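You operate a simulated robot arm through the tools that you are given. There is no shell and no other tool. Be economical: measure what you need, move in short steps, check, and stop when the job is done.

Carry out the task below with a simulated two-armed robot. There is one attempt and no reset: what you move stays moved.

TASK
Pick up the long steel plug with a purple band with one hand, pass it to the other hand and put it on the black pad.
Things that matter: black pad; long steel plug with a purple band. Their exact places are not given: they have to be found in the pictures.

Only the result counts: the job must be done as asked and must still hold three seconds after the hand-in. Knocking over, shifting, dropping, spilling or breaking anything else fails it.

THE ROBOT
Two 7-joint arms with two-finger parallel grippers on one trunk, on a base that drives. Base frame: it is fixed to the floor where the robot stands at the start and does not move with it; the origin is under the middle of the robot, x ahead of it, y to its left, z up. Lengths are in m, angles in rad, forces in N, time in s.
The left shoulder is at the start at [0.02, 0.113, 1.197], the right one opposite. With the tool pointing down near the work surface each hand reaches from about 0.2 to 0.6 m from the robot's upright axis, wherever it stands, measured 20 degrees to its own side. Places, roughly: black pad [-1.4, 1.2, 0.8]; long steel plug with a purple band (3x4x11 cm) [0.5, 0, 0.9]. Payload 1.57 kg a hand.
Tool frame (each hand has its own): the origin (TCP) lies between the finger pads and is the grasp point; the fingertips stand 0.03 m ahead of it; z points along the fingers, y is the line along which they close. Largest opening 0.08 m; finger width 0.017, thickness 0.012; the body of the gripper, 0.04 by 0.082 m, starts 0.08 m behind the TCP.
Orientation is told as [roll, pitch, yaw] about the base's x, y, z axes, in that order, counted from this pose: with the fingers straight down and closing along the base's y, the tool's x points along the base's -x, its y along +y and its z along -z.

THE INTERFACE
- The arms move only by the tool arm_command. It takes "left_motion", "right_motion" or both (then of equal length, played together; a hand with none holds still); each is a list of rows, each a list of 2 entries, a list of its own where there are three numbers: the shift along the tool's x, y, z in m, then the turn, a rotation vector about the tool's x, y, z in rad. In form: [[[dx, dy, dz], [wx, wy, wz]], ...]. A call has 1 to 10 rows; each row shifts and turns the commanded pose from where the row before left it, along the tool's axes as they then stand. "left_grip" and "right_grip" are, for a hand that has rows, the closure in counts, from 0 (fully open) to 255 (shut), set as the call begins (left out, the last holds). A row lasts 0.2 s, in which the tool goes at most 0.05 m and 0.15 rad; a call with a longer step from one row to the next is refused whole, and so is a gripper value outside its range. A pose out of reach is approached as far as the arm can. The call stops where the force on the tool passes 40 N (or 10 N more than at its start, if that is more) or the arm is blocked; 0.2 s more then pass. Each finger travels about 0.045 m/s and halts on what it meets, pressing with about 43 N; the grip force reading is that of the motor and also rises with nothing between the fingers. The clock runs only during rows and for 0.2 s after the last one: add rows that do not move to give the fingers time. It gives the time, the measured TCP pose, the force on the tool (base axes), the opening and the grip force at its end, in the units of the frame above (readings bear some noise), with the torque about the TCP (base axes, N m) and any sound that the robot's microphone picked up.
- Cameras (640 x 400 px; columns grow to the right, rows downward): "scene" is now at [0.0948, 0.0095, 1.3277]; the picture's right is [0.07, -1.00, 0.00], its down [-0.47, -0.04, -0.88] and it looks along [0.88, 0.07, -0.47] (base axes); focal length 266 px, centre (320, 200). "left" rides on the left gripper at [0.072, 0.007, -0.122] in its tool frame; the picture's right is [-0.09, 1.00, 0.00], its down [-0.84, -0.08, -0.54] and it looks along [-0.54, -0.05, 0.84] (tool axes); focal length 238 px, centre (320, 200). "right" rides on the right gripper at [0.072, -0.007, -0.122] in its tool frame; the picture's right is [0.09, 1.00, 0.00], its down [-0.84, 0.08, -0.54] and it looks along [-0.54, 0.05, 0.84] (tool axes); focal length 238 px, centre (320, 200).
- camera(camera): a new picture of that camera. No time passes.
- raise_lower(by): slides the trunk up (or, below 0, down) by that many m; the arms and the scene camera ride with it, the base frame stays. It gives what a move gives, with no picture.
- drive_base(legs): drives the robot by 1 to 6 legs, each [ahead, left, turn to the left] in m, m and rad, along the robot's own axes; the way and the turn of a leg run together, so that a leg with both is an arc; at most 1.5 m and 3.142 rad a leg. The arms and the cameras ride along, it lands a little off, and it stops where it bumps. It gives what a move gives.
- pan_tilt(pan, tilt): turns the head with the scene camera to pan (to the left, within 1.396 rad either way) and tilt (down, from -0.506 to 1.204), counted from straight ahead of the robot. It gives what a move gives.
- point_at(camera, pixels): for up to 12 pixels [column, row] of the newest picture of that camera ("zoom" is the newest enlarged one), the place [x, y, z] in the base frame of the surface seen there, good to about 0.003 m, but the place of the scene camera against the robot may be out by one fixed shift of up to 0.012 m in any direction. No time passes.
- close_up(camera, box): a new picture of the part [left, top, right, bottom] of that camera's present view, enlarged. No time passes.
- finish_job(): hands the job in; it is judged then, once.

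Work in short steps. Measure before you move; look again where a grasp or a placing could have gone wrong, and mend it. You have 80 turns and 62 pictures in all, those below and enlarged ones among them. Open the grippers and draw the arms clear of the work before you hand the job in, unless the task says otherwise; then end with one line.

The tools are called after "Call:" as a command line: name --argument value ..., lists and objects as JSON in quotes. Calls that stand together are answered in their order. arm_command: Moves the arms, as the interface text tells. Its arguments: {"type":"object","properties":{"left_motion":{"type":"array","items":{"type":"array"}},"left_grip":{"type":"number"},"right_motion":{"type":"array","items":{"type":"array"}},"right_grip":{"type":"number"}},"required":[]} The other tools are called the same way: raise_lower (by) slides the trunk up or down; drive_base (legs) drives the base; pan_tilt (pan, tilt) turns the head that bears the scene camera; camera (camera) takes a picture; point_at (camera, pixels) gives the place of the surface under pixels of a picture; close_up (camera, box) takes an enlarged picture of a part of a camera's view; finish_job () hands the job in.

At the start:

```text
time: 0.0
left_tool_pos: [0.4295, 0.1718, 1.1376]
left_tcp_rot: [0.0, -0.001, 0.0]
left_force: [0.4, 0.2, -0.1]
left_ft_torque: [0.0, -0.01, 0.0]
left_grip_width: 0.0799
left_grip_force: 0.0
right_tool_pos: [0.4469, -0.2294, 1.1222]
right_tcp_rot: [-0.002, -0.004, 0.0]
right_force: [0.2, 1.0, 0.5]
right_ft_torque: [-0.01, 0.01, -0.02]
right_grip_width: 0.0802
right_grip_force: 0.0
trunk travel left (down, up): [-0.25, 0.32]
robot x, y, heading: [-0.0052, -0.0004, 0.003]
head pan, tilt: [0.075, 0.49]
```

scene: 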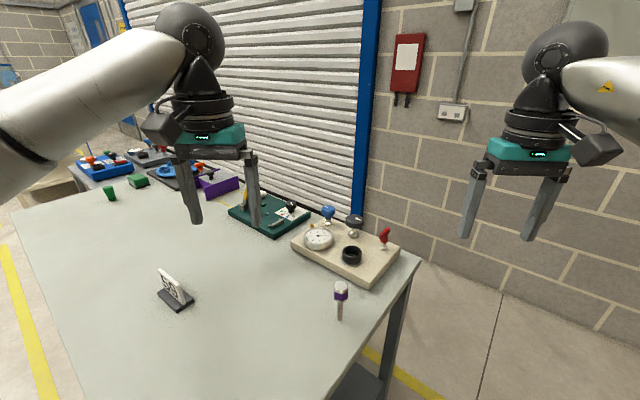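
right: 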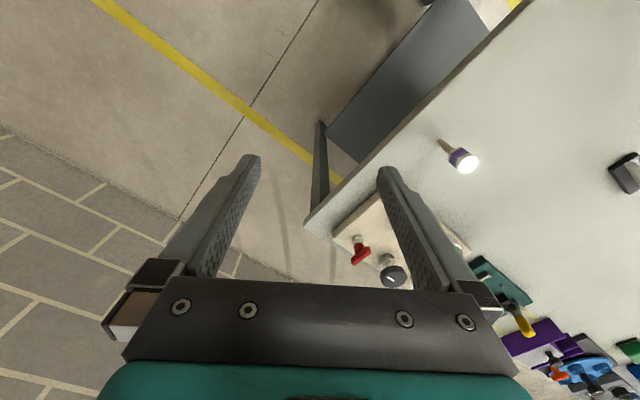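
left: 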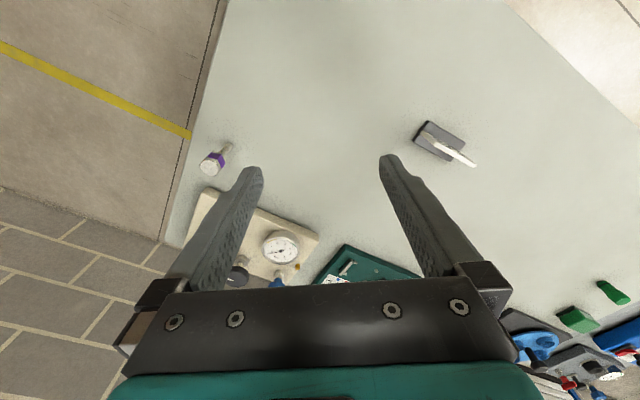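

The plug stands around (340,300) in the scene picture. I enlarge it and measure it.

Call:
close_up --camera "scene" --box '[290, 260, 390, 340]'

Call:
point_at --camera "scene" --pixels '[[341, 285], [341, 296], [340, 308], [340, 317], [352, 322], [180, 305], [172, 283], [420, 262], [354, 396], [16, 212]]'

Call:
point_at --camera "right" --pixels '[[468, 164], [455, 156], [445, 146], [440, 141]]'

Call:
point_at --camera "left" --pixels '[[208, 168], [219, 159], [228, 148]]'

```text
5.00 times, centred on (340, 300) of scene
```

zoom: 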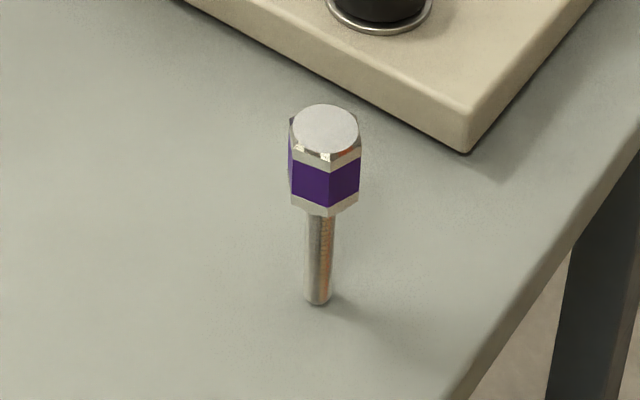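

```text
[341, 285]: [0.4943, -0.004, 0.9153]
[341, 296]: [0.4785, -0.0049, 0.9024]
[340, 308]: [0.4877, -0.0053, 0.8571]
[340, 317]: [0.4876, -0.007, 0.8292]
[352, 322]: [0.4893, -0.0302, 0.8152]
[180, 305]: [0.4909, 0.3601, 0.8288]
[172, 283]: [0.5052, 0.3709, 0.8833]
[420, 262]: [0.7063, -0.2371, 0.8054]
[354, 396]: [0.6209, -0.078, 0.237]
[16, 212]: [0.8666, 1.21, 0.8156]
```

```text
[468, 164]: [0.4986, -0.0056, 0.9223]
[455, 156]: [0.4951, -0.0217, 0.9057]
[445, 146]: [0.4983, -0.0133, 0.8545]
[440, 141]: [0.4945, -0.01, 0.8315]
```

```text
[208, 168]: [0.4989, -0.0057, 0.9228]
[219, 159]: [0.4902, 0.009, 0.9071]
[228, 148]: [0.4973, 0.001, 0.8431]
```

The plug stands upright near (0.498,-0.005) close to the table's right edge, with its head from about z 0.875 to 0.922. My plan is for the right hand to take the shaft from the side, over the edge, and the left hand to take the head from above. I check the hex orientation and the edge position.

Call:
close_up --camera "right" --box '[420, 125, 500, 185]'

Call:
point_at --camera "right" --pixels '[[437, 136], [360, 172], [400, 130], [435, 95], [480, 50], [345, 188], [312, 222], [370, 165], [450, 80]]'

```text
6.67 times, centred on (460, 155) of right
```

zoom: 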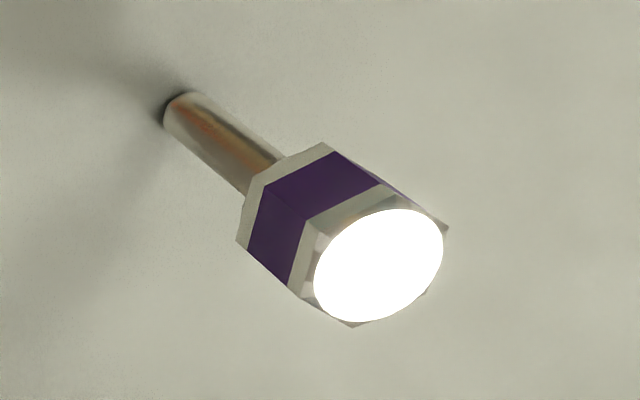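

```text
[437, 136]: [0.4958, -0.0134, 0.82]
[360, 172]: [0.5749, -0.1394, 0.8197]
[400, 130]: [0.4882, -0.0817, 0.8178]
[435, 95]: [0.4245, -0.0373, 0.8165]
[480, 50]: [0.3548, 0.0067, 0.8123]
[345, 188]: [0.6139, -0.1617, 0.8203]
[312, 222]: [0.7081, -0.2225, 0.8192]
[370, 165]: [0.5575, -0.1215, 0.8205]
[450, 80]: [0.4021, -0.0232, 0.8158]
```

I measure points on the purple faces to get the directions of the hex flats.

Call:
point_at --camera "zoom" --pixels '[[305, 200], [325, 190], [345, 180], [362, 175], [262, 230], [272, 240], [285, 252], [285, 230], [380, 270], [447, 228], [352, 325], [175, 110]]'

Call:
close_up --camera "left" --box '[180, 130, 260, 180]'

```text
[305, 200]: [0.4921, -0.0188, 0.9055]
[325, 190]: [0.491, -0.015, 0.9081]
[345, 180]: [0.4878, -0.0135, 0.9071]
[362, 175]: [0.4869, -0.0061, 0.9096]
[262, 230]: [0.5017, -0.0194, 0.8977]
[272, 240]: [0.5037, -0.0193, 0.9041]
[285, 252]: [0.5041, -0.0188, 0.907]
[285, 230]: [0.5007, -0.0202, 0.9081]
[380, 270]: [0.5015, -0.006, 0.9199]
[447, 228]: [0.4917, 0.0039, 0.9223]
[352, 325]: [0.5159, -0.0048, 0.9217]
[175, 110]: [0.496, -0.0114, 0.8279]
```

```text
8.00 times, centred on (220, 155) of left
```

zoom: 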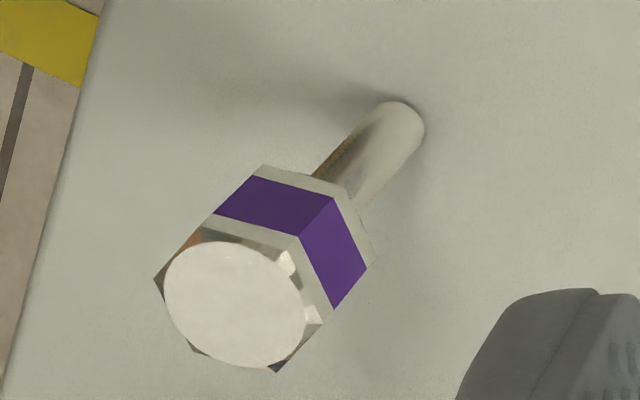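

The hex corners lie along ±x and two flats face ±y, so the left hand at yaw 0 fits the head. Now I turn the right hand in place: yaw first, then tilt, to point forward-left with the camera on top.

Call:
arm_command --right_motion '[[[0, 0, 0], [0, 0, 0.143]], [[0, 0, 0], [0, 0, 0.143]], [[0, 0, 0], [0, 0, 0.143]], [[0, 0, 0], [0, 0, 0.143]], [[0, 0, 0], [0, 0, 0.143]], [[0, 0, 0], [0, 0, 0.143]], [[0, 0, 0], [0, 0, 0.143]], [[0, 0, 0], [0, 0, 0.143]], [[0, 0, 0], [0, 0, 0.143]], [[0, 0, 0], [0, 0, 0.143]]]'

Call:
arm_command --right_motion '[[[0, 0, 0], [0, 0, 0.143]], [[0, 0, 0], [0, 0, 0.143]], [[0, 0, 0], [0, 0, 0.143]], [[0, 0, 0], [0, 0, 0.143]], [[0, 0, 0], [0, 0, 0]]]'

```text
time: 2.2
left_tool_pos: [0.429, 0.1732, 1.138]
left_tcp_rot: [0.0, -0.001, -0.001]
left_force: [0.2, 1.1, 0.9]
left_ft_torque: [0.04, 0.01, 0.0]
left_grip_width: 0.0801
left_grip_force: 0.1
right_tool_pos: [0.447, -0.2313, 1.1211]
right_tcp_rot: [0.001, 0.0, -1.433]
right_force: [-0.1, 1.0, 0.6]
right_ft_torque: [0.02, -0.01, 0.02]
right_grip_width: 0.0797
right_grip_force: 0.1
trunk travel left (down, up): [-0.25, 0.32]
robot x, y, heading: [-0.0021, -0.0009, -0.002]
head pan, tilt: [0.075, 0.49]
```

```text
time: 3.4
left_tool_pos: [0.4291, 0.1732, 1.1384]
left_tcp_rot: [-0.001, 0.0, 0.0]
left_force: [0.4, -0.2, 0.3]
left_ft_torque: [-0.06, 0.02, -0.03]
left_grip_width: 0.08
left_grip_force: 0.2
right_tool_pos: [0.4465, -0.2316, 1.1207]
right_tcp_rot: [0.001, 0.0, -2.005]
right_force: [-0.8, 0.1, -0.5]
right_ft_torque: [-0.01, 0.01, -0.01]
right_grip_width: 0.0798
right_grip_force: 0.0
trunk travel left (down, up): [-0.25, 0.32]
robot x, y, heading: [0.0001, 0.0032, -0.003]
head pan, tilt: [0.075, 0.49]
```

The yaw worked and now reads -2.005. Next I tilt up by 1.4 rad in place.

Call:
arm_command --right_motion '[[[0, 0, 0], [0, 0.14, 0]], [[0, 0, 0], [0, 0.14, 0]], [[0, 0, 0], [0, 0.14, 0]], [[0, 0, 0], [0, 0.14, 0]], [[0, 0, 0], [0, 0.14, 0]], [[0, 0, 0], [0, 0.14, 0]], [[0, 0, 0], [0, 0.14, 0]], [[0, 0, 0], [0, 0.14, 0]], [[0, 0, 0], [0, 0.14, 0]], [[0, 0, 0], [0, 0.14, 0]]]'

Call:
camera --camera "scene"

```text
time: 5.6
left_tool_pos: [0.4295, 0.1731, 1.1376]
left_tcp_rot: [0.002, 0.0, 0.001]
left_force: [-0.5, -0.1, 0.8]
left_ft_torque: [0.0, 0.01, 0.0]
left_grip_width: 0.0799
left_grip_force: 0.0
right_tool_pos: [0.4461, -0.23, 1.1218]
right_tcp_rot: [0.011, 1.402, -1.996]
right_force: [0.0, 0.9, -0.4]
right_ft_torque: [0.01, -0.02, 0.01]
right_grip_width: 0.0802
right_grip_force: 0.1
trunk travel left (down, up): [-0.25, 0.32]
robot x, y, heading: [-0.0022, 0.0014, -0.002]
head pan, tilt: [0.075, 0.49]
```

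```text
55 pictures are left
```

scene: 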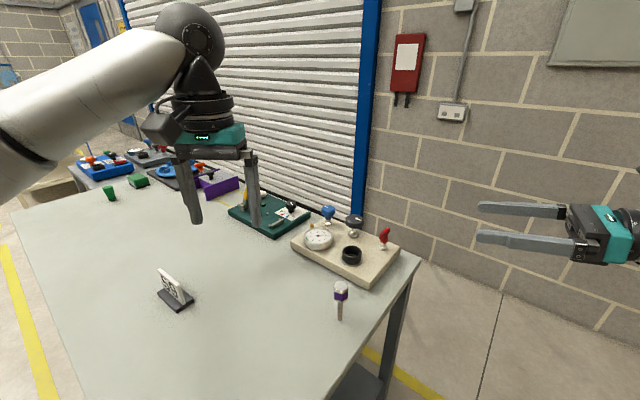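

The right hand is horizontal, camera up. I move it down to a spot 0.13 m short of the plug, outside the table edge at shaft height.

Call:
arm_command --right_motion '[[[-0.0357, -0.0066, 0.0202], [0, 0, 0]], [[-0.0357, -0.0066, 0.0202], [0, 0, 0]], [[-0.0357, -0.0066, 0.0202], [0, 0, 0]], [[-0.0357, -0.0066, 0.0202], [0, 0, 0]], [[-0.0357, -0.0066, 0.0202], [0, 0, 0]], [[-0.0357, -0.0066, 0.0202], [0, 0, 0]], [[-0.0357, -0.0066, 0.0202], [0, 0, 0]], [[0, 0, 0], [0, 0, 0]]]'

Call:
camera --camera "scene"

Call:
camera --camera "right"

```text
time: 7.4
left_tool_pos: [0.4289, 0.1734, 1.1377]
left_tcp_rot: [-0.001, 0.001, 0.0]
left_force: [0.2, 0.2, -0.4]
left_ft_torque: [0.04, -0.01, -0.01]
left_grip_width: 0.08
left_grip_force: 0.1
right_tool_pos: [0.4465, -0.1242, 0.8523]
right_tcp_rot: [0.001, 1.401, -2.0]
right_force: [0.1, -0.4, -0.1]
right_ft_torque: [0.01, -0.02, 0.0]
right_grip_width: 0.0803
right_grip_force: 0.0
trunk travel left (down, up): [-0.25, 0.32]
robot x, y, heading: [-0.0005, 0.0013, 0.001]
head pan, tilt: [0.075, 0.49]
```

```text
54 pictures are left
```

scene: 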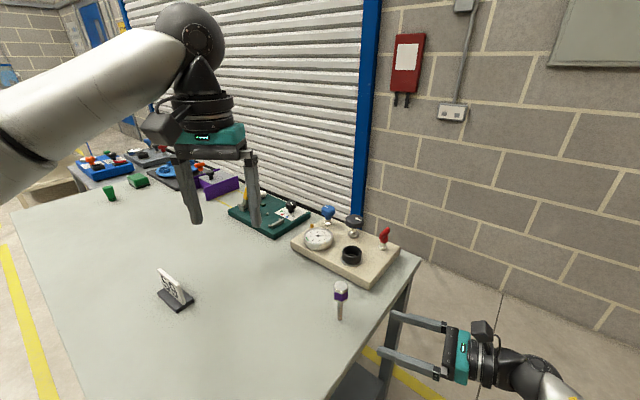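

```text
53 pictures are left
```

right: 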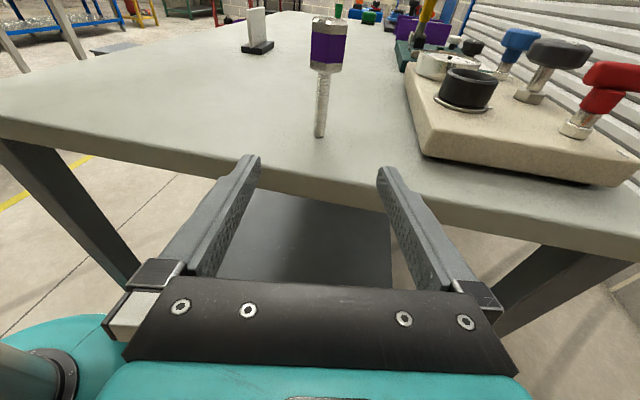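

The plug is centred ahead of the open fingers, at about column 320 in the right view. I measure the shaft and the neighbouring block from here.

Call:
point_at --camera "right" --pixels '[[322, 85], [321, 105], [320, 125], [322, 72], [423, 155], [500, 175], [321, 150], [326, 40], [330, 18]]'

```text
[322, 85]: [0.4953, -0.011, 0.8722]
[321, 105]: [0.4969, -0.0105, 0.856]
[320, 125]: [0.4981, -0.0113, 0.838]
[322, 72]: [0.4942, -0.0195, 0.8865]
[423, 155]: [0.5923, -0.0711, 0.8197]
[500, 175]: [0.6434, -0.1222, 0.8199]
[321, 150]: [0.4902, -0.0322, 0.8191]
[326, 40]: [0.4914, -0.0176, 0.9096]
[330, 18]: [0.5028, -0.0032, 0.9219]
```

The offset to the shaft axis is 0.130 m forward and almost nothing sideways. I advance horizontally with the gripper open.

Call:
arm_command --right_motion '[[[0.0055, -0.0004, 0.032], [0, 0, 0]], [[0.0055, -0.0004, 0.032], [0, 0, 0]], [[0.0055, -0.0004, 0.032], [0, 0, 0]], [[0.0055, -0.0004, 0.032], [0, 0, 0]], [[0, 0, 0], [0, 0, 0]]]' --right_grip 0

Call:
camera --camera "right"

```text
time: 8.6
left_tool_pos: [0.4292, 0.1723, 1.1376]
left_tcp_rot: [0.002, -0.002, 0.0]
left_force: [-1.1, 0.0, 0.2]
left_ft_torque: [0.01, 0.0, -0.02]
left_grip_width: 0.0801
left_grip_force: 0.1
right_tool_pos: [0.4991, -0.003, 0.851]
right_tcp_rot: [0.003, 1.401, -1.998]
right_force: [0.0, 0.1, -0.2]
right_ft_torque: [0.04, 0.01, 0.04]
right_grip_width: 0.0801
right_grip_force: 0.1
trunk travel left (down, up): [-0.25, 0.32]
robot x, y, heading: [-0.0022, -0.0008, 0.002]
head pan, tilt: [0.075, 0.49]
```

```text
52 pictures are left
```

right: 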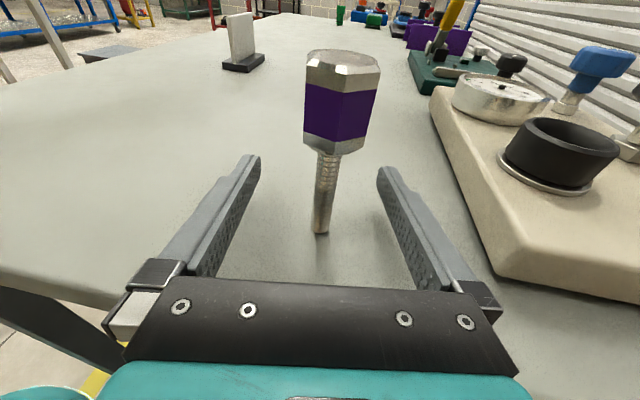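

The shaft stands between the pads, so I close the right hand.

Call:
arm_command --right_motion '[[[0, 0, 0], [0, 0, 0]], [[0, 0, 0], [0, 0, 0]], [[0, 0, 0], [0, 0, 0]], [[0, 0, 0], [0, 0, 0]], [[0, 0, 0], [0, 0, 0]], [[0, 0, 0], [0, 0, 0]]]' --right_grip 255

Call:
camera --camera "right"

```text
time: 10.0
left_tool_pos: [0.429, 0.1724, 1.1373]
left_tcp_rot: [0.001, 0.0, -0.001]
left_force: [0.2, -0.9, 0.4]
left_ft_torque: [0.0, 0.0, -0.01]
left_grip_width: 0.0799
left_grip_force: 0.0
right_tool_pos: [0.498, -0.0044, 0.8505]
right_tcp_rot: [0.001, 1.399, -2.002]
right_force: [-0.2, 1.0, 0.1]
right_ft_torque: [0.01, 0.0, 0.01]
right_grip_width: 0.0117
right_grip_force: 29.0
trunk travel left (down, up): [-0.25, 0.32]
robot x, y, heading: [0.0014, 0.0009, 0.001]
head pan, tilt: [0.075, 0.49]
```

```text
51 pictures are left
```

right: 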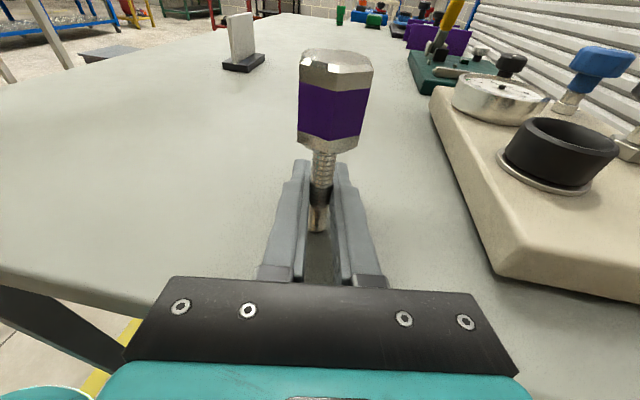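

The shaft is gripped with width 0.0117. I lift straight up 0.12 m.

Call:
arm_command --right_motion '[[[0.0296, 0, -0.005], [0, 0, 0]], [[0.0296, 0, -0.005], [0, 0, 0]], [[0.0296, 0, -0.005], [0, 0, 0]], [[0.0296, 0, -0.005], [0, 0, 0]], [[0, 0, 0], [0, 0, 0]]]'

Call:
camera --camera "right"

Call:
camera --camera "left"

Call:
camera --camera "scene"

```text
time: 11.2
left_tool_pos: [0.4295, 0.1718, 1.1381]
left_tcp_rot: [0.0, -0.001, 0.001]
left_force: [-0.3, 0.7, -0.7]
left_ft_torque: [0.03, -0.03, 0.0]
left_grip_width: 0.0799
left_grip_force: 0.1
right_tool_pos: [0.4985, -0.0031, 0.9711]
right_tcp_rot: [-0.005, 1.398, -2.007]
right_force: [0.6, -0.3, -1.8]
right_ft_torque: [0.0, 0.01, 0.02]
right_grip_width: 0.0117
right_grip_force: 28.9
trunk travel left (down, up): [-0.25, 0.32]
robot x, y, heading: [0.0008, -0.0032, -0.008]
head pan, tilt: [0.075, 0.49]
```

```text
50 pictures are left
```

right: 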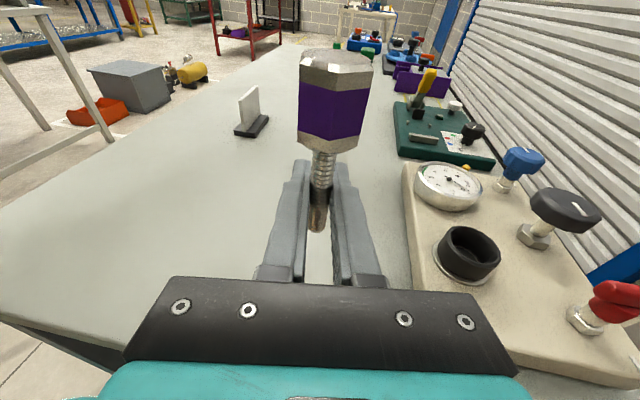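

```text
49 pictures are left
```

left: 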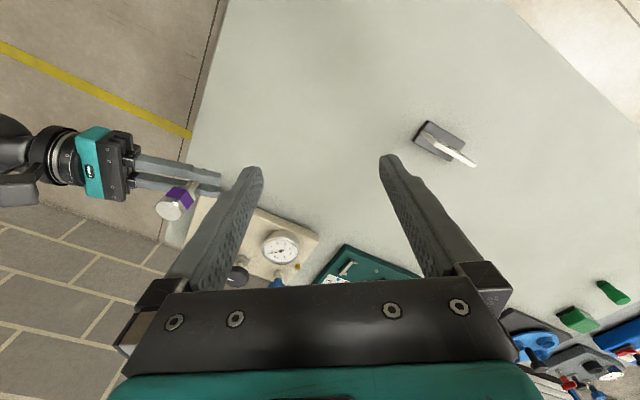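

```text
48 pictures are left
```

scene: 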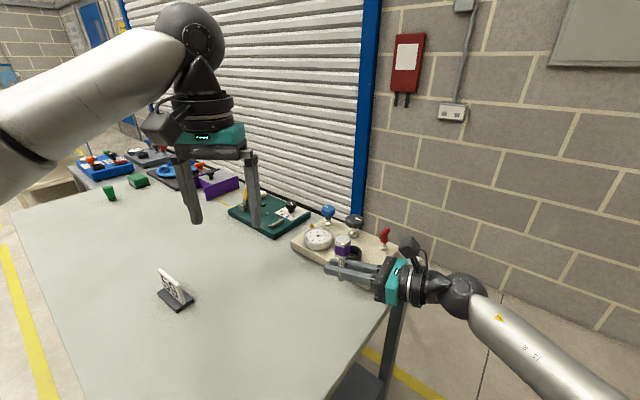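

The plug is lifted about 0.12 m. Now I bring the left hand over the head, staying at z 1.138.

Call:
arm_command --left_motion '[[[-0.0138, -0.0352, 0], [0, 0, 0]], [[-0.0138, -0.0352, 0], [0, 0, 0]], [[-0.0138, -0.0352, 0], [0, 0, 0]], [[-0.0138, -0.0352, 0], [0, 0, 0]], [[-0.0138, -0.0352, 0], [0, 0, 0]], [[0, 0, 0], [0, 0, 0]]]' --left_grip 0

Call:
camera --camera "left"

Call:
camera --camera "right"

```text
time: 12.6
left_tool_pos: [0.4954, -0.0003, 1.1375]
left_tcp_rot: [0.001, 0.0, 0.001]
left_force: [-0.1, 0.5, -0.5]
left_ft_torque: [-0.02, 0.0, 0.0]
left_grip_width: 0.0802
left_grip_force: 0.0
right_tool_pos: [0.4981, -0.0029, 0.9707]
right_tcp_rot: [-0.002, 1.399, -2.003]
right_force: [0.5, 0.6, -1.2]
right_ft_torque: [0.02, -0.03, 0.0]
right_grip_width: 0.0112
right_grip_force: 28.7
trunk travel left (down, up): [-0.25, 0.32]
robot x, y, heading: [0.0002, 0.0002, -0.001]
head pan, tilt: [0.075, 0.49]
```

```text
47 pictures are left
```

left: 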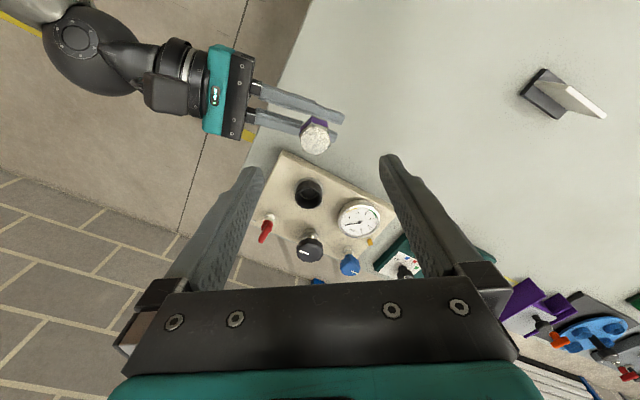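

```text
46 pictures are left
```

right: 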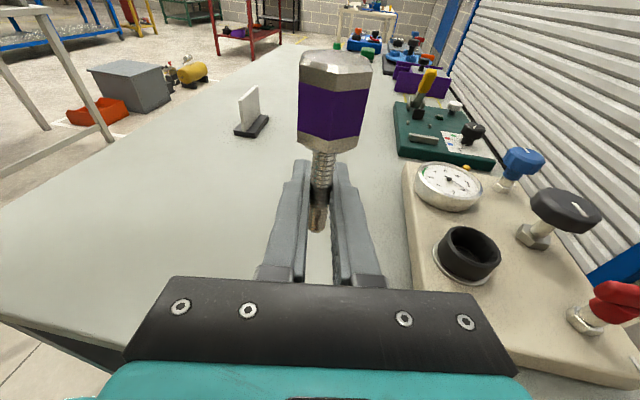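

Call:
point_at --camera "left" --pixels '[[316, 138], [308, 138], [325, 138], [315, 128], [316, 149]]'

Call:
close_up --camera "left" --box '[275, 105, 355, 155]'

```text
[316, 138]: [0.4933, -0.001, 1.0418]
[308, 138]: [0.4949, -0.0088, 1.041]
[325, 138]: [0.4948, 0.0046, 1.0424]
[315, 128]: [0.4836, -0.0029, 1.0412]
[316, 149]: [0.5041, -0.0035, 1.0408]
```

```text
8.00 times, centred on (315, 130) of left
```

zoom: 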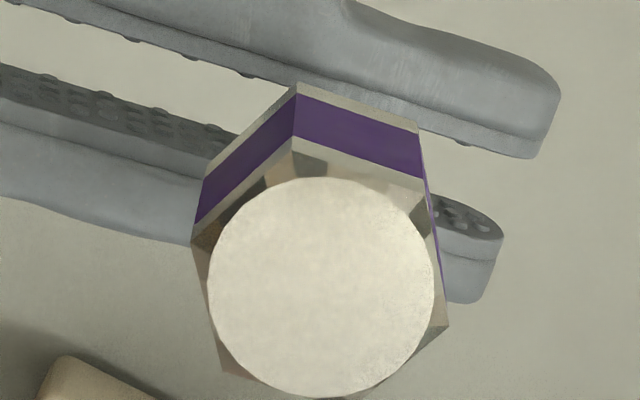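

The head top is centred at about (0.494,-0.002,1.042) and its flats face ±y within about 3°. I descend the left hand to TCP z about 1.026, which leaves the tips clear of the right fingers.

Call:
arm_command --left_motion '[[[0, -0.002, 0.028], [0, 0, 0]], [[0, 0, 0.028], [0, 0, 0]], [[0, 0, 0.028], [0, 0, 0]], [[0, 0, 0.027], [0, 0, 0]], [[0, 0, 0], [0, 0, 0]]]'

Call:
camera --camera "left"

Call:
camera --camera "right"

```text
time: 13.8
left_tool_pos: [0.4982, -0.0049, 1.0271]
left_tcp_rot: [0.0, 0.001, -0.001]
left_force: [-0.5, -0.8, 0.7]
left_ft_torque: [-0.03, -0.04, 0.01]
left_grip_width: 0.0799
left_grip_force: 0.1
right_tool_pos: [0.4971, -0.0039, 0.9709]
right_tcp_rot: [-0.004, 1.4, -2.003]
right_force: [-0.3, -0.3, -0.9]
right_ft_torque: [0.03, 0.0, 0.02]
right_grip_width: 0.011
right_grip_force: 28.3
trunk travel left (down, up): [-0.25, 0.32]
robot x, y, heading: [0.0036, -0.0027, 0.0]
head pan, tilt: [0.075, 0.49]
```

```text
44 pictures are left
```

left: 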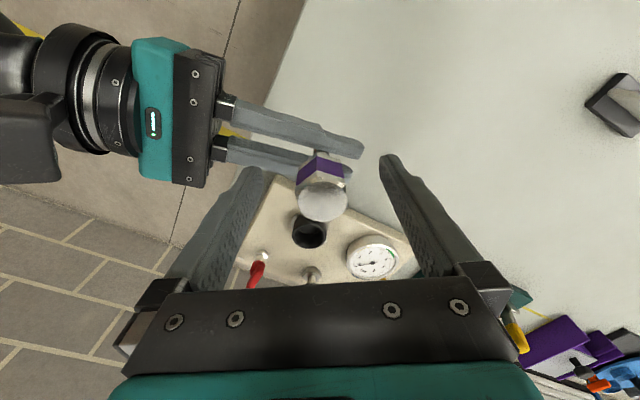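

```text
43 pictures are left
```

right: 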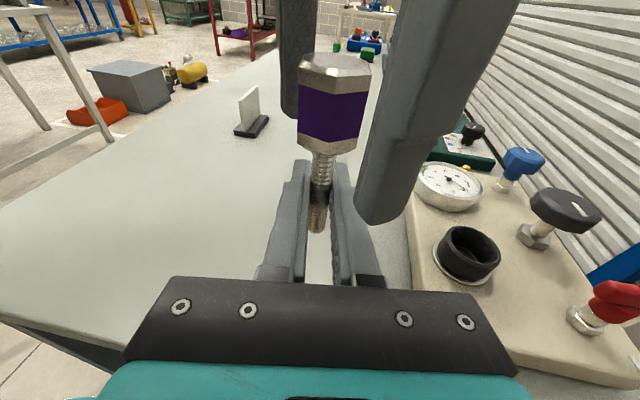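

The head sits between the left pads and the tips are above the right fingers. I close the left hand.

Call:
arm_command --left_motion '[[[0, 0, 0], [0, 0, 0]], [[0, 0, 0], [0, 0, 0]], [[0, 0, 0], [0, 0, 0]], [[0, 0, 0], [0, 0, 0]], [[0, 0, 0], [0, 0, 0]], [[0, 0, 0], [0, 0, 0]]]' --left_grip 255

Call:
camera --camera "right"

```text
time: 15.2
left_tool_pos: [0.4981, -0.0048, 1.0272]
left_tcp_rot: [0.002, 0.001, 0.002]
left_force: [-0.1, 7.4, -0.4]
left_ft_torque: [-0.45, -0.12, 0.1]
left_grip_width: 0.0285
left_grip_force: 38.2
right_tool_pos: [0.498, -0.0046, 0.9701]
right_tcp_rot: [-0.004, 1.4, -2.009]
right_force: [-0.6, -6.3, -0.8]
right_ft_torque: [0.86, 0.15, -0.14]
right_grip_width: 0.0112
right_grip_force: 28.9
trunk travel left (down, up): [-0.25, 0.32]
robot x, y, heading: [-0.0014, 0.0, 0.004]
head pan, tilt: [0.075, 0.49]
```

```text
42 pictures are left
```

right: 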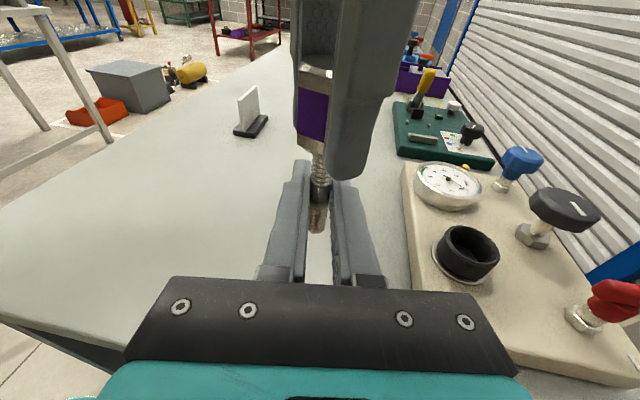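

The left hand holds the head with width 0.0285. I open the right hand.

Call:
arm_command --right_motion '[[[0, 0, 0], [0, 0, 0]], [[0, 0, 0], [0, 0, 0]], [[0, 0, 0], [0, 0, 0]], [[0, 0, 0], [0, 0, 0]], [[0, 0, 0], [0, 0, 0]]]' --right_grip 0

Call:
camera --camera "right"

```text
time: 16.4
left_tool_pos: [0.4975, -0.0055, 1.0275]
left_tcp_rot: [0.001, -0.001, 0.001]
left_force: [-0.2, -0.1, -0.2]
left_ft_torque: [-0.02, -0.02, 0.01]
left_grip_width: 0.0274
left_grip_force: 38.2
right_tool_pos: [0.4989, -0.0033, 0.969]
right_tcp_rot: [-0.002, 1.399, -2.003]
right_force: [-0.9, 0.1, -0.2]
right_ft_torque: [-0.03, 0.01, 0.0]
right_grip_width: 0.0798
right_grip_force: 0.1
trunk travel left (down, up): [-0.25, 0.32]
robot x, y, heading: [-0.0026, -0.0002, -0.001]
head pan, tilt: [0.075, 0.49]
```

```text
41 pictures are left
```

right: 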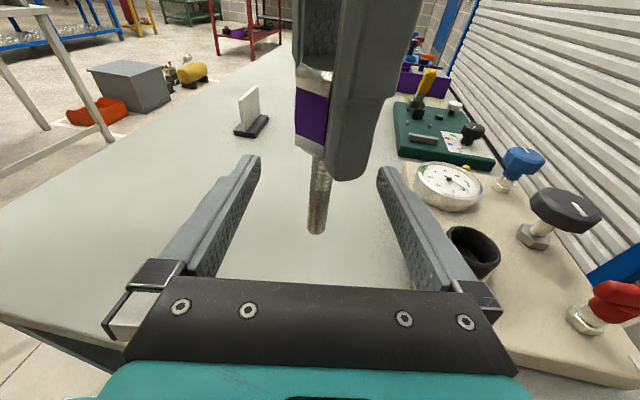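

The plug hangs straight from the left hand. I withdraw the right hand backward and raise the left hand a little.

Call:
arm_command --right_motion '[[[-0.0055, 0, -0.032], [0, 0, 0]], [[-0.0055, 0, -0.032], [0, 0, 0]], [[-0.0055, 0, -0.032], [0, 0, 0]], [[-0.0055, 0, -0.032], [0, 0, 0]], [[-0.0055, 0, -0.032], [0, 0, 0]]]'

Call:
arm_command --left_motion '[[[0, 0.03, -0.03], [0, 0, 0]], [[0, 0.03, -0.03], [0, 0, 0]], [[0, 0.03, -0.03], [0, 0, 0]], [[0, 0.03, 0], [0, 0, 0]], [[0.03, 0.03, 0], [0, 0, 0]], [[0.03, 0.03, 0], [0, 0, 0]]]'

Call:
pan_tilt --pan 1.39 --tilt 0.3

Call:
camera --camera "scene"

Call:
camera --camera "left"

```text
time: 17.6
left_tool_pos: [0.4984, -0.0059, 1.0278]
left_tcp_rot: [0.0, 0.001, 0.0]
left_force: [-0.5, -0.3, 0.2]
left_ft_torque: [-0.01, -0.02, 0.01]
left_grip_width: 0.0276
left_grip_force: 37.9
right_tool_pos: [0.4288, -0.1482, 0.97]
right_tcp_rot: [0.0, 1.399, -1.999]
right_force: [-0.4, -0.4, -0.6]
right_ft_torque: [0.0, -0.03, 0.01]
right_grip_width: 0.0799
right_grip_force: 0.1
trunk travel left (down, up): [-0.25, 0.32]
robot x, y, heading: [0.0005, -0.0014, -0.005]
head pan, tilt: [0.075, 0.49]
```

```text
time: 19.0
left_tool_pos: [0.4385, 0.1775, 1.116]
left_tcp_rot: [0.001, 0.0, 0.001]
left_force: [0.3, 0.2, -1.7]
left_ft_torque: [0.0, 0.01, 0.0]
left_grip_width: 0.0275
left_grip_force: 38.2
right_tool_pos: [0.4291, -0.1486, 0.9705]
right_tcp_rot: [0.001, 1.401, -2.0]
right_force: [-0.7, -0.2, -0.8]
right_ft_torque: [-0.03, -0.01, -0.02]
right_grip_width: 0.0801
right_grip_force: 0.0
trunk travel left (down, up): [-0.25, 0.32]
robot x, y, heading: [-0.0012, -0.0016, 0.004]
head pan, tilt: [0.075, 0.49]
```

```text
time: 20.5
left_tool_pos: [0.4398, 0.1751, 1.1167]
left_tcp_rot: [0.001, 0.0, 0.0]
left_force: [0.0, -0.6, -1.6]
left_ft_torque: [0.01, 0.01, -0.01]
left_grip_width: 0.0276
left_grip_force: 38.1
right_tool_pos: [0.4294, -0.1487, 0.9711]
right_tcp_rot: [-0.003, 1.4, -2.002]
right_force: [0.2, 0.8, 0.2]
right_ft_torque: [-0.02, -0.03, -0.01]
right_grip_width: 0.0799
right_grip_force: 0.1
trunk travel left (down, up): [-0.25, 0.32]
robot x, y, heading: [0.0004, 0.0013, -0.0]
head pan, tilt: [1.389, 0.3]
```

```text
40 pictures are left
```

scene: 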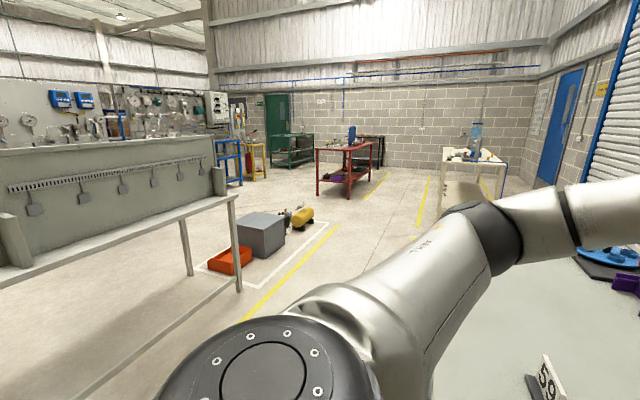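

```text
39 pictures are left
```

left: 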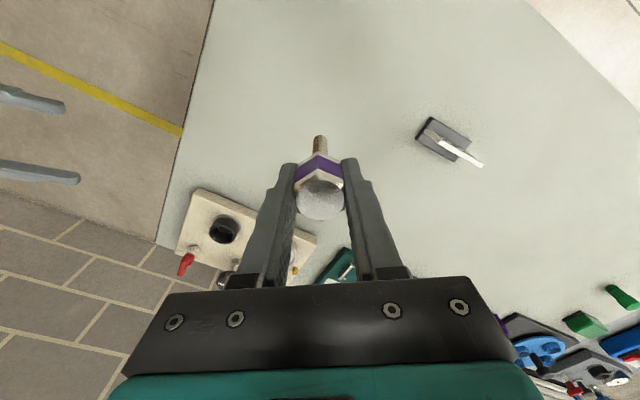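

The plug hangs vertically in the left hand. I back off a little from the bench, turn left, and look for the pad bench.

Call:
drive_base --legs '[[-0.2, 0, 0], [0, 0, 1.2]]'

Call:
pan_tilt --pan 1.2 --tilt 0.35

Call:
camera --camera "scene"

```text
time: 25.0
left_tool_pos: [-0.1983, 0.4729, 1.1163]
left_tcp_rot: [0.0, 0.001, 1.195]
left_force: [0.5, 0.4, -1.4]
left_ft_torque: [0.02, -0.01, -0.02]
left_grip_width: 0.0279
left_grip_force: 37.9
right_tool_pos: [0.0998, 0.3433, 0.9711]
right_tcp_rot: [-0.001, 1.399, -0.809]
right_force: [-0.1, -0.8, 0.4]
right_ft_torque: [0.02, 0.0, -0.01]
right_grip_width: 0.0801
right_grip_force: 0.0
trunk travel left (down, up): [-0.25, 0.32]
robot x, y, heading: [-0.1973, -0.0013, 1.193]
head pan, tilt: [1.389, 0.3]
```

```text
time: 25.8
left_tool_pos: [-0.1988, 0.473, 1.1166]
left_tcp_rot: [0.0, 0.0, 1.193]
left_force: [0.1, -0.2, -1.0]
left_ft_torque: [0.0, 0.03, -0.01]
left_grip_width: 0.0275
left_grip_force: 37.3
right_tool_pos: [0.1, 0.3446, 0.9709]
right_tcp_rot: [-0.002, 1.4, -0.808]
right_force: [-0.1, 0.5, 0.2]
right_ft_torque: [0.01, 0.0, -0.02]
right_grip_width: 0.0801
right_grip_force: 0.1
trunk travel left (down, up): [-0.25, 0.32]
robot x, y, heading: [-0.1987, -0.0009, 1.193]
head pan, tilt: [1.201, 0.351]
```

```text
38 pictures are left
```

scene: 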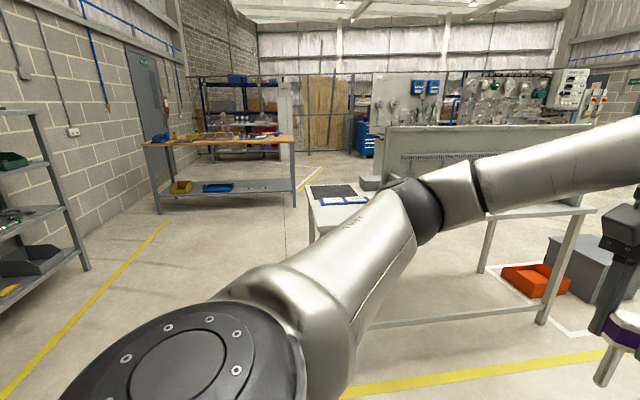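

A dark mat shows on a grey bench at about (335,191). I turn further to see it past the arm.

Call:
drive_base --legs '[[0, 0, 0.95]]'

Call:
pan_tilt --pan 0.0 --tilt 0.35

Call:
camera --camera "scene"

```text
time: 28.5
left_tool_pos: [-0.5744, 0.2838, 1.1172]
left_tcp_rot: [-0.002, 0.0, 2.119]
left_force: [-0.1, 0.1, -1.1]
left_ft_torque: [-0.02, 0.01, 0.02]
left_grip_width: 0.0275
left_grip_force: 37.7
right_tool_pos: [-0.2918, 0.4433, 0.9706]
right_tcp_rot: [-0.001, 1.401, 0.118]
right_force: [-0.2, 0.5, -0.6]
right_ft_torque: [0.0, 0.03, 0.0]
right_grip_width: 0.08
right_grip_force: 0.0
trunk travel left (down, up): [-0.25, 0.32]
robot x, y, heading: [-0.1952, -0.0026, 2.117]
head pan, tilt: [1.201, 0.351]
```

```text
time: 29.9
left_tool_pos: [-0.5747, 0.2836, 1.1166]
left_tcp_rot: [0.001, 0.0, 2.117]
left_force: [-0.4, -0.5, -1.8]
left_ft_torque: [0.02, 0.0, 0.01]
left_grip_width: 0.0275
left_grip_force: 38.2
right_tool_pos: [-0.2916, 0.4449, 0.9706]
right_tcp_rot: [0.002, 1.4, 0.115]
right_force: [0.3, -0.2, 0.1]
right_ft_torque: [0.0, 0.01, -0.02]
right_grip_width: 0.0799
right_grip_force: 0.0
trunk travel left (down, up): [-0.25, 0.32]
robot x, y, heading: [-0.196, -0.0002, 2.112]
head pan, tilt: [0.0, 0.351]
```

```text
37 pictures are left
```

scene: 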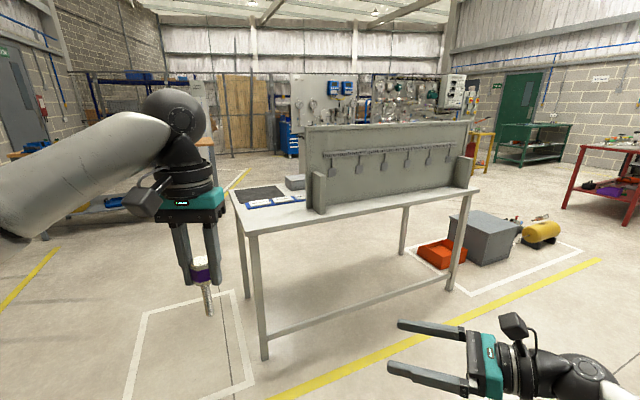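

I enlarge the bench's left end, where the black mat lies, and measure it.

Call:
close_up --camera "scene" --box '[220, 160, 340, 235]'

Call:
point_at --camera "scene" --pixels '[[238, 191], [280, 186], [285, 197], [247, 204], [262, 195], [231, 190], [250, 235], [478, 190], [296, 185], [318, 200], [318, 175], [270, 203]]'

```text
5.33 times, centred on (280, 198) of scene
```

zoom: 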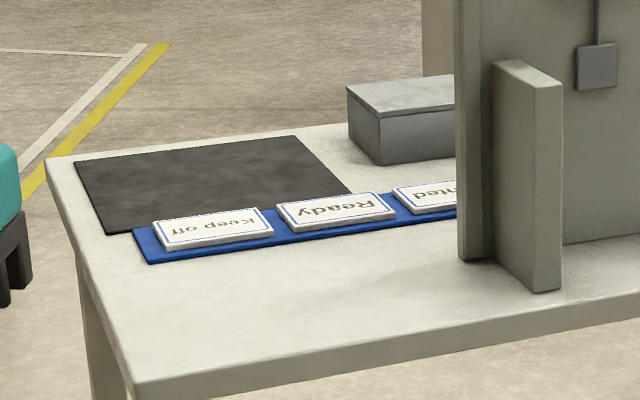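

```text
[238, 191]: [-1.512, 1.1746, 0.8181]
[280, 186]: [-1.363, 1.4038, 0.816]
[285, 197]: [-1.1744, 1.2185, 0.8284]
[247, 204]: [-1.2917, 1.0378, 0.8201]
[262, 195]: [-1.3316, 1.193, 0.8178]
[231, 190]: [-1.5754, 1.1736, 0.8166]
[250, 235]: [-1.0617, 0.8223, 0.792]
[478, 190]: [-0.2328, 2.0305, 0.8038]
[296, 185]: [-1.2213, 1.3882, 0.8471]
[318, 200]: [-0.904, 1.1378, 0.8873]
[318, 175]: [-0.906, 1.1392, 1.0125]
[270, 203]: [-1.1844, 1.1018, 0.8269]
```

The black pad lies flat, about 0.25 × 0.2 m, centred near (-1.35,1.21,0.817). I drive to the bench end beside it, with open floor between, and turn to face it.

Call:
drive_base --legs '[[0.6, 0.81, 0], [0, 0, -1.137]]'

Call:
pan_tilt --pan 0.1 --tilt 0.5

Call:
camera --camera "scene"

```text
time: 38.0
left_tool_pos: [-1.1316, 0.5629, 1.1156]
left_tcp_rot: [-0.001, 0.001, 0.987]
left_force: [-0.5, 0.1, -1.3]
left_ft_torque: [0.0, 0.0, 0.03]
left_grip_width: 0.0276
left_grip_force: 38.1
right_tool_pos: [-0.8653, 0.3747, 0.9718]
right_tcp_rot: [0.001, 1.399, -1.015]
right_force: [0.1, 0.5, -0.6]
right_ft_torque: [0.0, -0.01, 0.02]
right_grip_width: 0.0802
right_grip_force: 0.1
trunk travel left (down, up): [-0.25, 0.32]
robot x, y, heading: [-1.2238, 0.1004, 0.985]
head pan, tilt: [0.0, 0.351]
```

```text
time: 38.8
left_tool_pos: [-1.1325, 0.5626, 1.1169]
left_tcp_rot: [0.0, 0.001, 0.991]
left_force: [0.3, -0.4, -1.2]
left_ft_torque: [0.0, -0.01, 0.0]
left_grip_width: 0.0276
left_grip_force: 37.9
right_tool_pos: [-0.8661, 0.3756, 0.9705]
right_tcp_rot: [-0.002, 1.4, -1.016]
right_force: [-0.1, 0.1, 0.2]
right_ft_torque: [0.02, 0.02, 0.02]
right_grip_width: 0.0798
right_grip_force: 0.0
trunk travel left (down, up): [-0.25, 0.32]
robot x, y, heading: [-1.2245, 0.1, 0.989]
head pan, tilt: [0.099, 0.499]
```

```text
35 pictures are left
```

scene: 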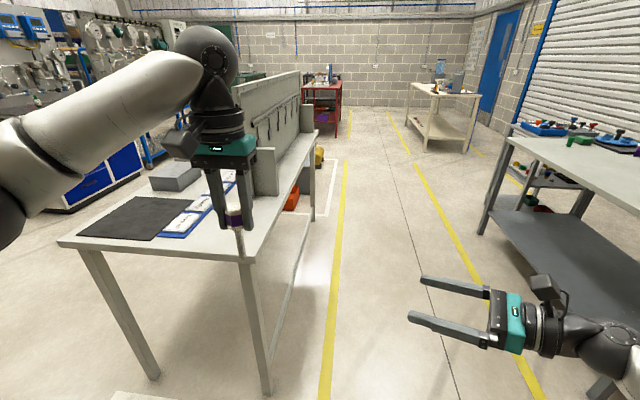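

The pad is clear at about (130,220). I enlarge it and measure its corners.

Call:
close_up --camera "scene" --box '[50, 170, 250, 270]'

Call:
point_at --camera "scene" --pixels '[[80, 233], [131, 198], [192, 201], [158, 240], [138, 218], [60, 243], [242, 263], [172, 190], [170, 225], [262, 190]]'

```text
3.20 times, centred on (150, 220) of scene
```

zoom: 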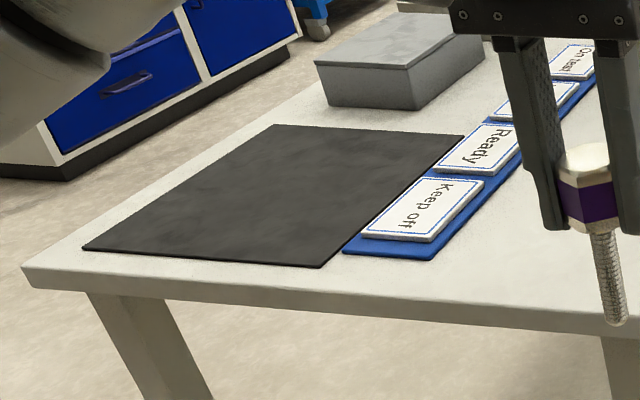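

```text
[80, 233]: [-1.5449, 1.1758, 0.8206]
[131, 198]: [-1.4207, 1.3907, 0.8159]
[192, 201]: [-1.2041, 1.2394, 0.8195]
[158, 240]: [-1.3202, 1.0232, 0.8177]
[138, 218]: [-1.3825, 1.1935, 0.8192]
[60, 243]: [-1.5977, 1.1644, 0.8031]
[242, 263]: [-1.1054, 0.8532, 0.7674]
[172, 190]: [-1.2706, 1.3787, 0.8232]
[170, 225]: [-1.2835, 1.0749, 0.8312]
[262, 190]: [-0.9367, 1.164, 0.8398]
```

The pad centre is (-1.372,1.207,0.818). I raise and pull back the right hand for clearance, then drive left and forward to about 0.1 m short of placing.

Call:
arm_command --right_motion '[[[0.03, 0, -0.015], [0, 0, 0]], [[0.03, 0, -0.015], [0, 0, 0]], [[0.03, 0, -0.015], [0, 0, 0]], [[0.03, 0, -0.015], [0, 0, 0]]]'

Call:
drive_base --legs '[[0, 0.555, 0], [0.3, 0, 0]]'

Call:
camera --camera "scene"

Call:
camera --camera "left"

```text
time: 39.8
left_tool_pos: [-1.1304, 0.5638, 1.1171]
left_tcp_rot: [0.0, 0.0, 0.989]
left_force: [-0.3, -0.5, -1.8]
left_ft_torque: [-0.04, -0.01, 0.0]
left_grip_width: 0.0278
left_grip_force: 38.2
right_tool_pos: [-0.8449, 0.3446, 1.1003]
right_tcp_rot: [-0.006, 1.401, -1.017]
right_force: [0.4, -0.3, -0.4]
right_ft_torque: [0.02, 0.01, 0.0]
right_grip_width: 0.0803
right_grip_force: 0.0
trunk travel left (down, up): [-0.25, 0.32]
robot x, y, heading: [-1.2257, 0.0992, 0.992]
head pan, tilt: [0.099, 0.499]
```

```text
time: 44.6
left_tool_pos: [-1.4099, 1.1147, 1.1155]
left_tcp_rot: [0.0, -0.001, 0.973]
left_force: [0.4, -0.5, -1.4]
left_ft_torque: [-0.03, 0.02, 0.0]
left_grip_width: 0.0275
left_grip_force: 37.9
right_tool_pos: [-1.1288, 0.8915, 1.0997]
right_tcp_rot: [-0.003, 1.4, -1.032]
right_force: [0.2, 0.6, -0.6]
right_ft_torque: [0.0, 0.03, 0.0]
right_grip_width: 0.0801
right_grip_force: 0.0
trunk travel left (down, up): [-0.25, 0.32]
robot x, y, heading: [-1.509, 0.653, 0.975]
head pan, tilt: [0.099, 0.499]
```

```text
33 pictures are left
```

scene: 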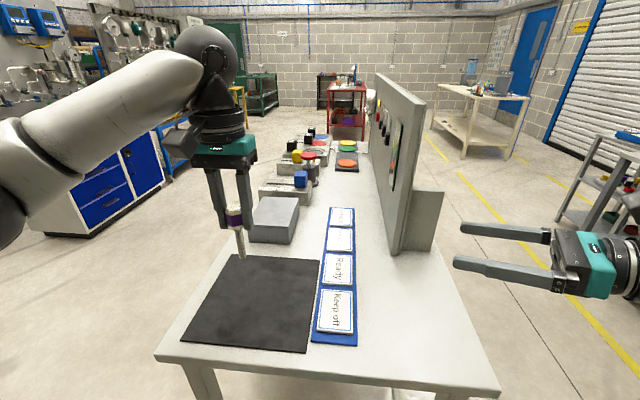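

```text
32 pictures are left
```

left: 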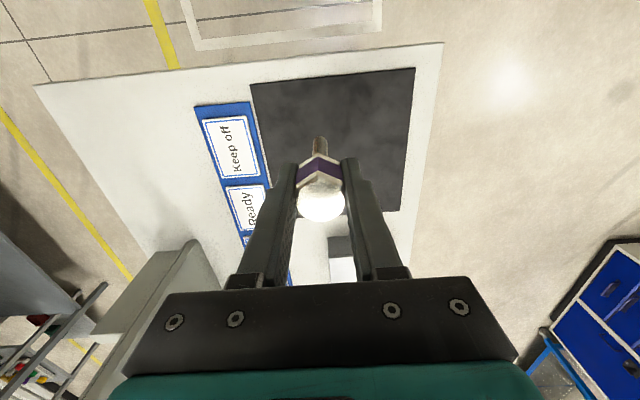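

I measure the pad again from both cameras at this closer spot, and check the plug's straightness with an enlargement.

Call:
point_at --camera "left" --pixels '[[252, 88], [412, 71], [399, 208], [275, 190], [320, 100], [360, 140], [319, 140]]'

Call:
point_at --camera "scene" --pixels '[[183, 342], [306, 350], [318, 261], [232, 256], [260, 300], [240, 250]]'

Call:
close_up --camera "scene" --box '[190, 180, 290, 270]'

```text
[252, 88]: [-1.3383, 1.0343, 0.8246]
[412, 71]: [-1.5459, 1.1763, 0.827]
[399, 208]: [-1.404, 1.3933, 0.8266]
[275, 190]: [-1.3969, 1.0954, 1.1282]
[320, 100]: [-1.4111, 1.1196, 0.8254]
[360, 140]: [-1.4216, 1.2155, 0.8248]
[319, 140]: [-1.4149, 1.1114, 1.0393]
```

```text
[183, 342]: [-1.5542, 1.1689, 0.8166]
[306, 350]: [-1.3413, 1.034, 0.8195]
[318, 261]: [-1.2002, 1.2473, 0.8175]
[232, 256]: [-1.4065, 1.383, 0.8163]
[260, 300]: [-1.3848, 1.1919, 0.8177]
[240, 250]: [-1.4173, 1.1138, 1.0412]
```

```text
4.44 times, centred on (240, 225) of scene
```

zoom: 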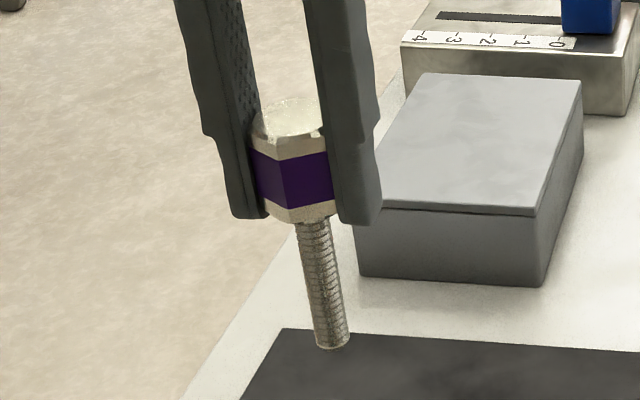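

The plug hangs straight, its end is over the pad and the path is free. I move 0.097 m forward and 0.023 m left to the pad centre, then down to TCP z about 0.93, which should put the plug's end about 2 cm above the pad.

Call:
arm_command --left_motion '[[[-0.0322, 0.0077, 0], [0, 0, 0]], [[-0.0322, 0.0077, 0], [0, 0, 0]], [[-0.0322, 0.0077, 0], [0, 0, 0]], [[0, 0, 0.036], [0, 0, 0]], [[0, 0, 0.036], [0, 0, 0]], [[0, 0, 0.036], [0, 0, 0]], [[0, 0, 0.036], [0, 0, 0]], [[0, 0, 0.036], [0, 0, 0]], [[0, 0, 0], [0, 0, 0]]]'

Call:
close_up --camera "scene" --box '[180, 200, 340, 360]'

Call:
camera --camera "left"

```text
time: 46.6
left_tool_pos: [-1.3749, 1.2085, 0.9343]
left_tcp_rot: [-0.001, 0.001, 0.973]
left_force: [0.0, -0.3, -1.2]
left_ft_torque: [0.03, 0.02, 0.03]
left_grip_width: 0.0276
left_grip_force: 37.3
right_tool_pos: [-1.1292, 0.8912, 1.0991]
right_tcp_rot: [-0.002, 1.399, -1.032]
right_force: [-0.2, -0.1, -0.1]
right_ft_torque: [0.0, 0.0, 0.0]
right_grip_width: 0.0801
right_grip_force: 0.1
trunk travel left (down, up): [-0.25, 0.32]
robot x, y, heading: [-1.5132, 0.6531, 0.972]
head pan, tilt: [0.099, 0.499]
```

```text
2.50 times, centred on (260, 280) of scene
```

zoom: 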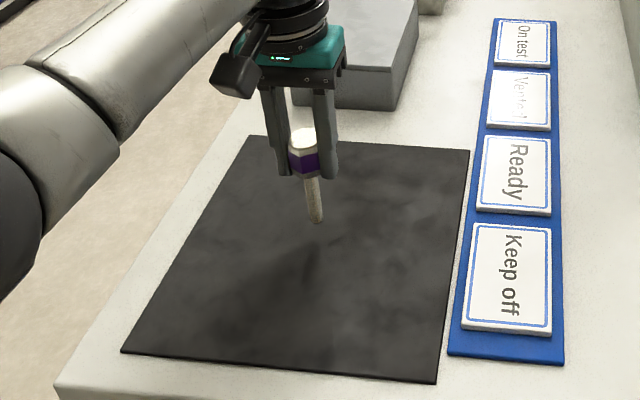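

```text
29 pictures are left
```

left: 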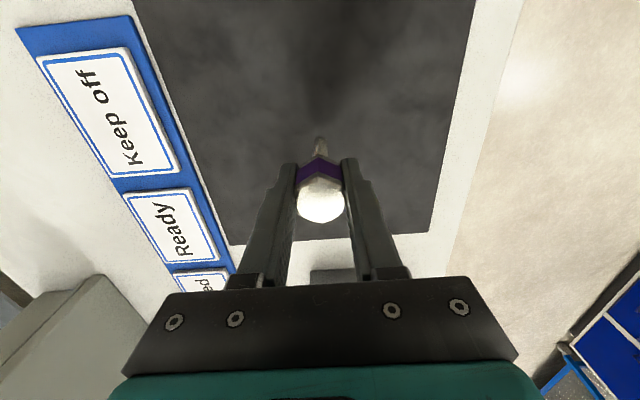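

The plug is over the pad centre, about 2 cm up. I lower it gently and watch the force.

Call:
arm_command --left_motion '[[[0, 0, 0.008], [0, 0, 0]], [[0, 0, 0.006], [0, 0, 0]], [[0, 0, 0.002], [0, 0, 0]], [[0, 0, 0], [0, 0, 0]]]'

Call:
close_up --camera "scene" --box '[230, 240, 290, 300]'

```text
time: 47.6
left_tool_pos: [-1.3751, 1.2083, 0.9199]
left_tcp_rot: [0.0, 0.0, 0.974]
left_force: [-0.2, -0.2, -0.3]
left_ft_torque: [-0.02, 0.0, 0.03]
left_grip_width: 0.0275
left_grip_force: 37.7
right_tool_pos: [-1.1283, 0.8904, 1.1001]
right_tcp_rot: [0.001, 1.399, -1.032]
right_force: [-0.6, 0.5, 0.0]
right_ft_torque: [-0.01, -0.03, -0.01]
right_grip_width: 0.0799
right_grip_force: 0.1
trunk travel left (down, up): [-0.25, 0.32]
robot x, y, heading: [-1.513, 0.6477, 0.97]
head pan, tilt: [0.099, 0.499]
```

```text
6.67 times, centred on (260, 270) of scene
```

zoom: 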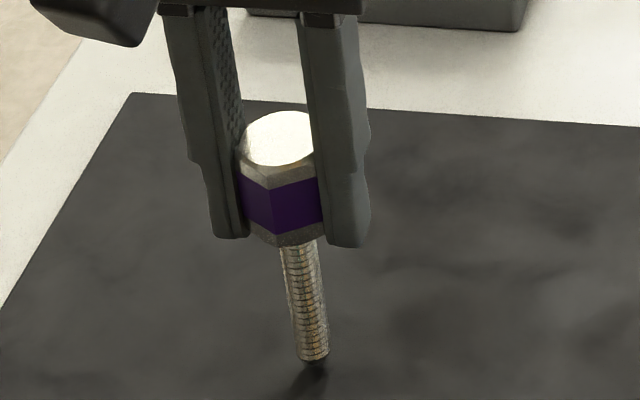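

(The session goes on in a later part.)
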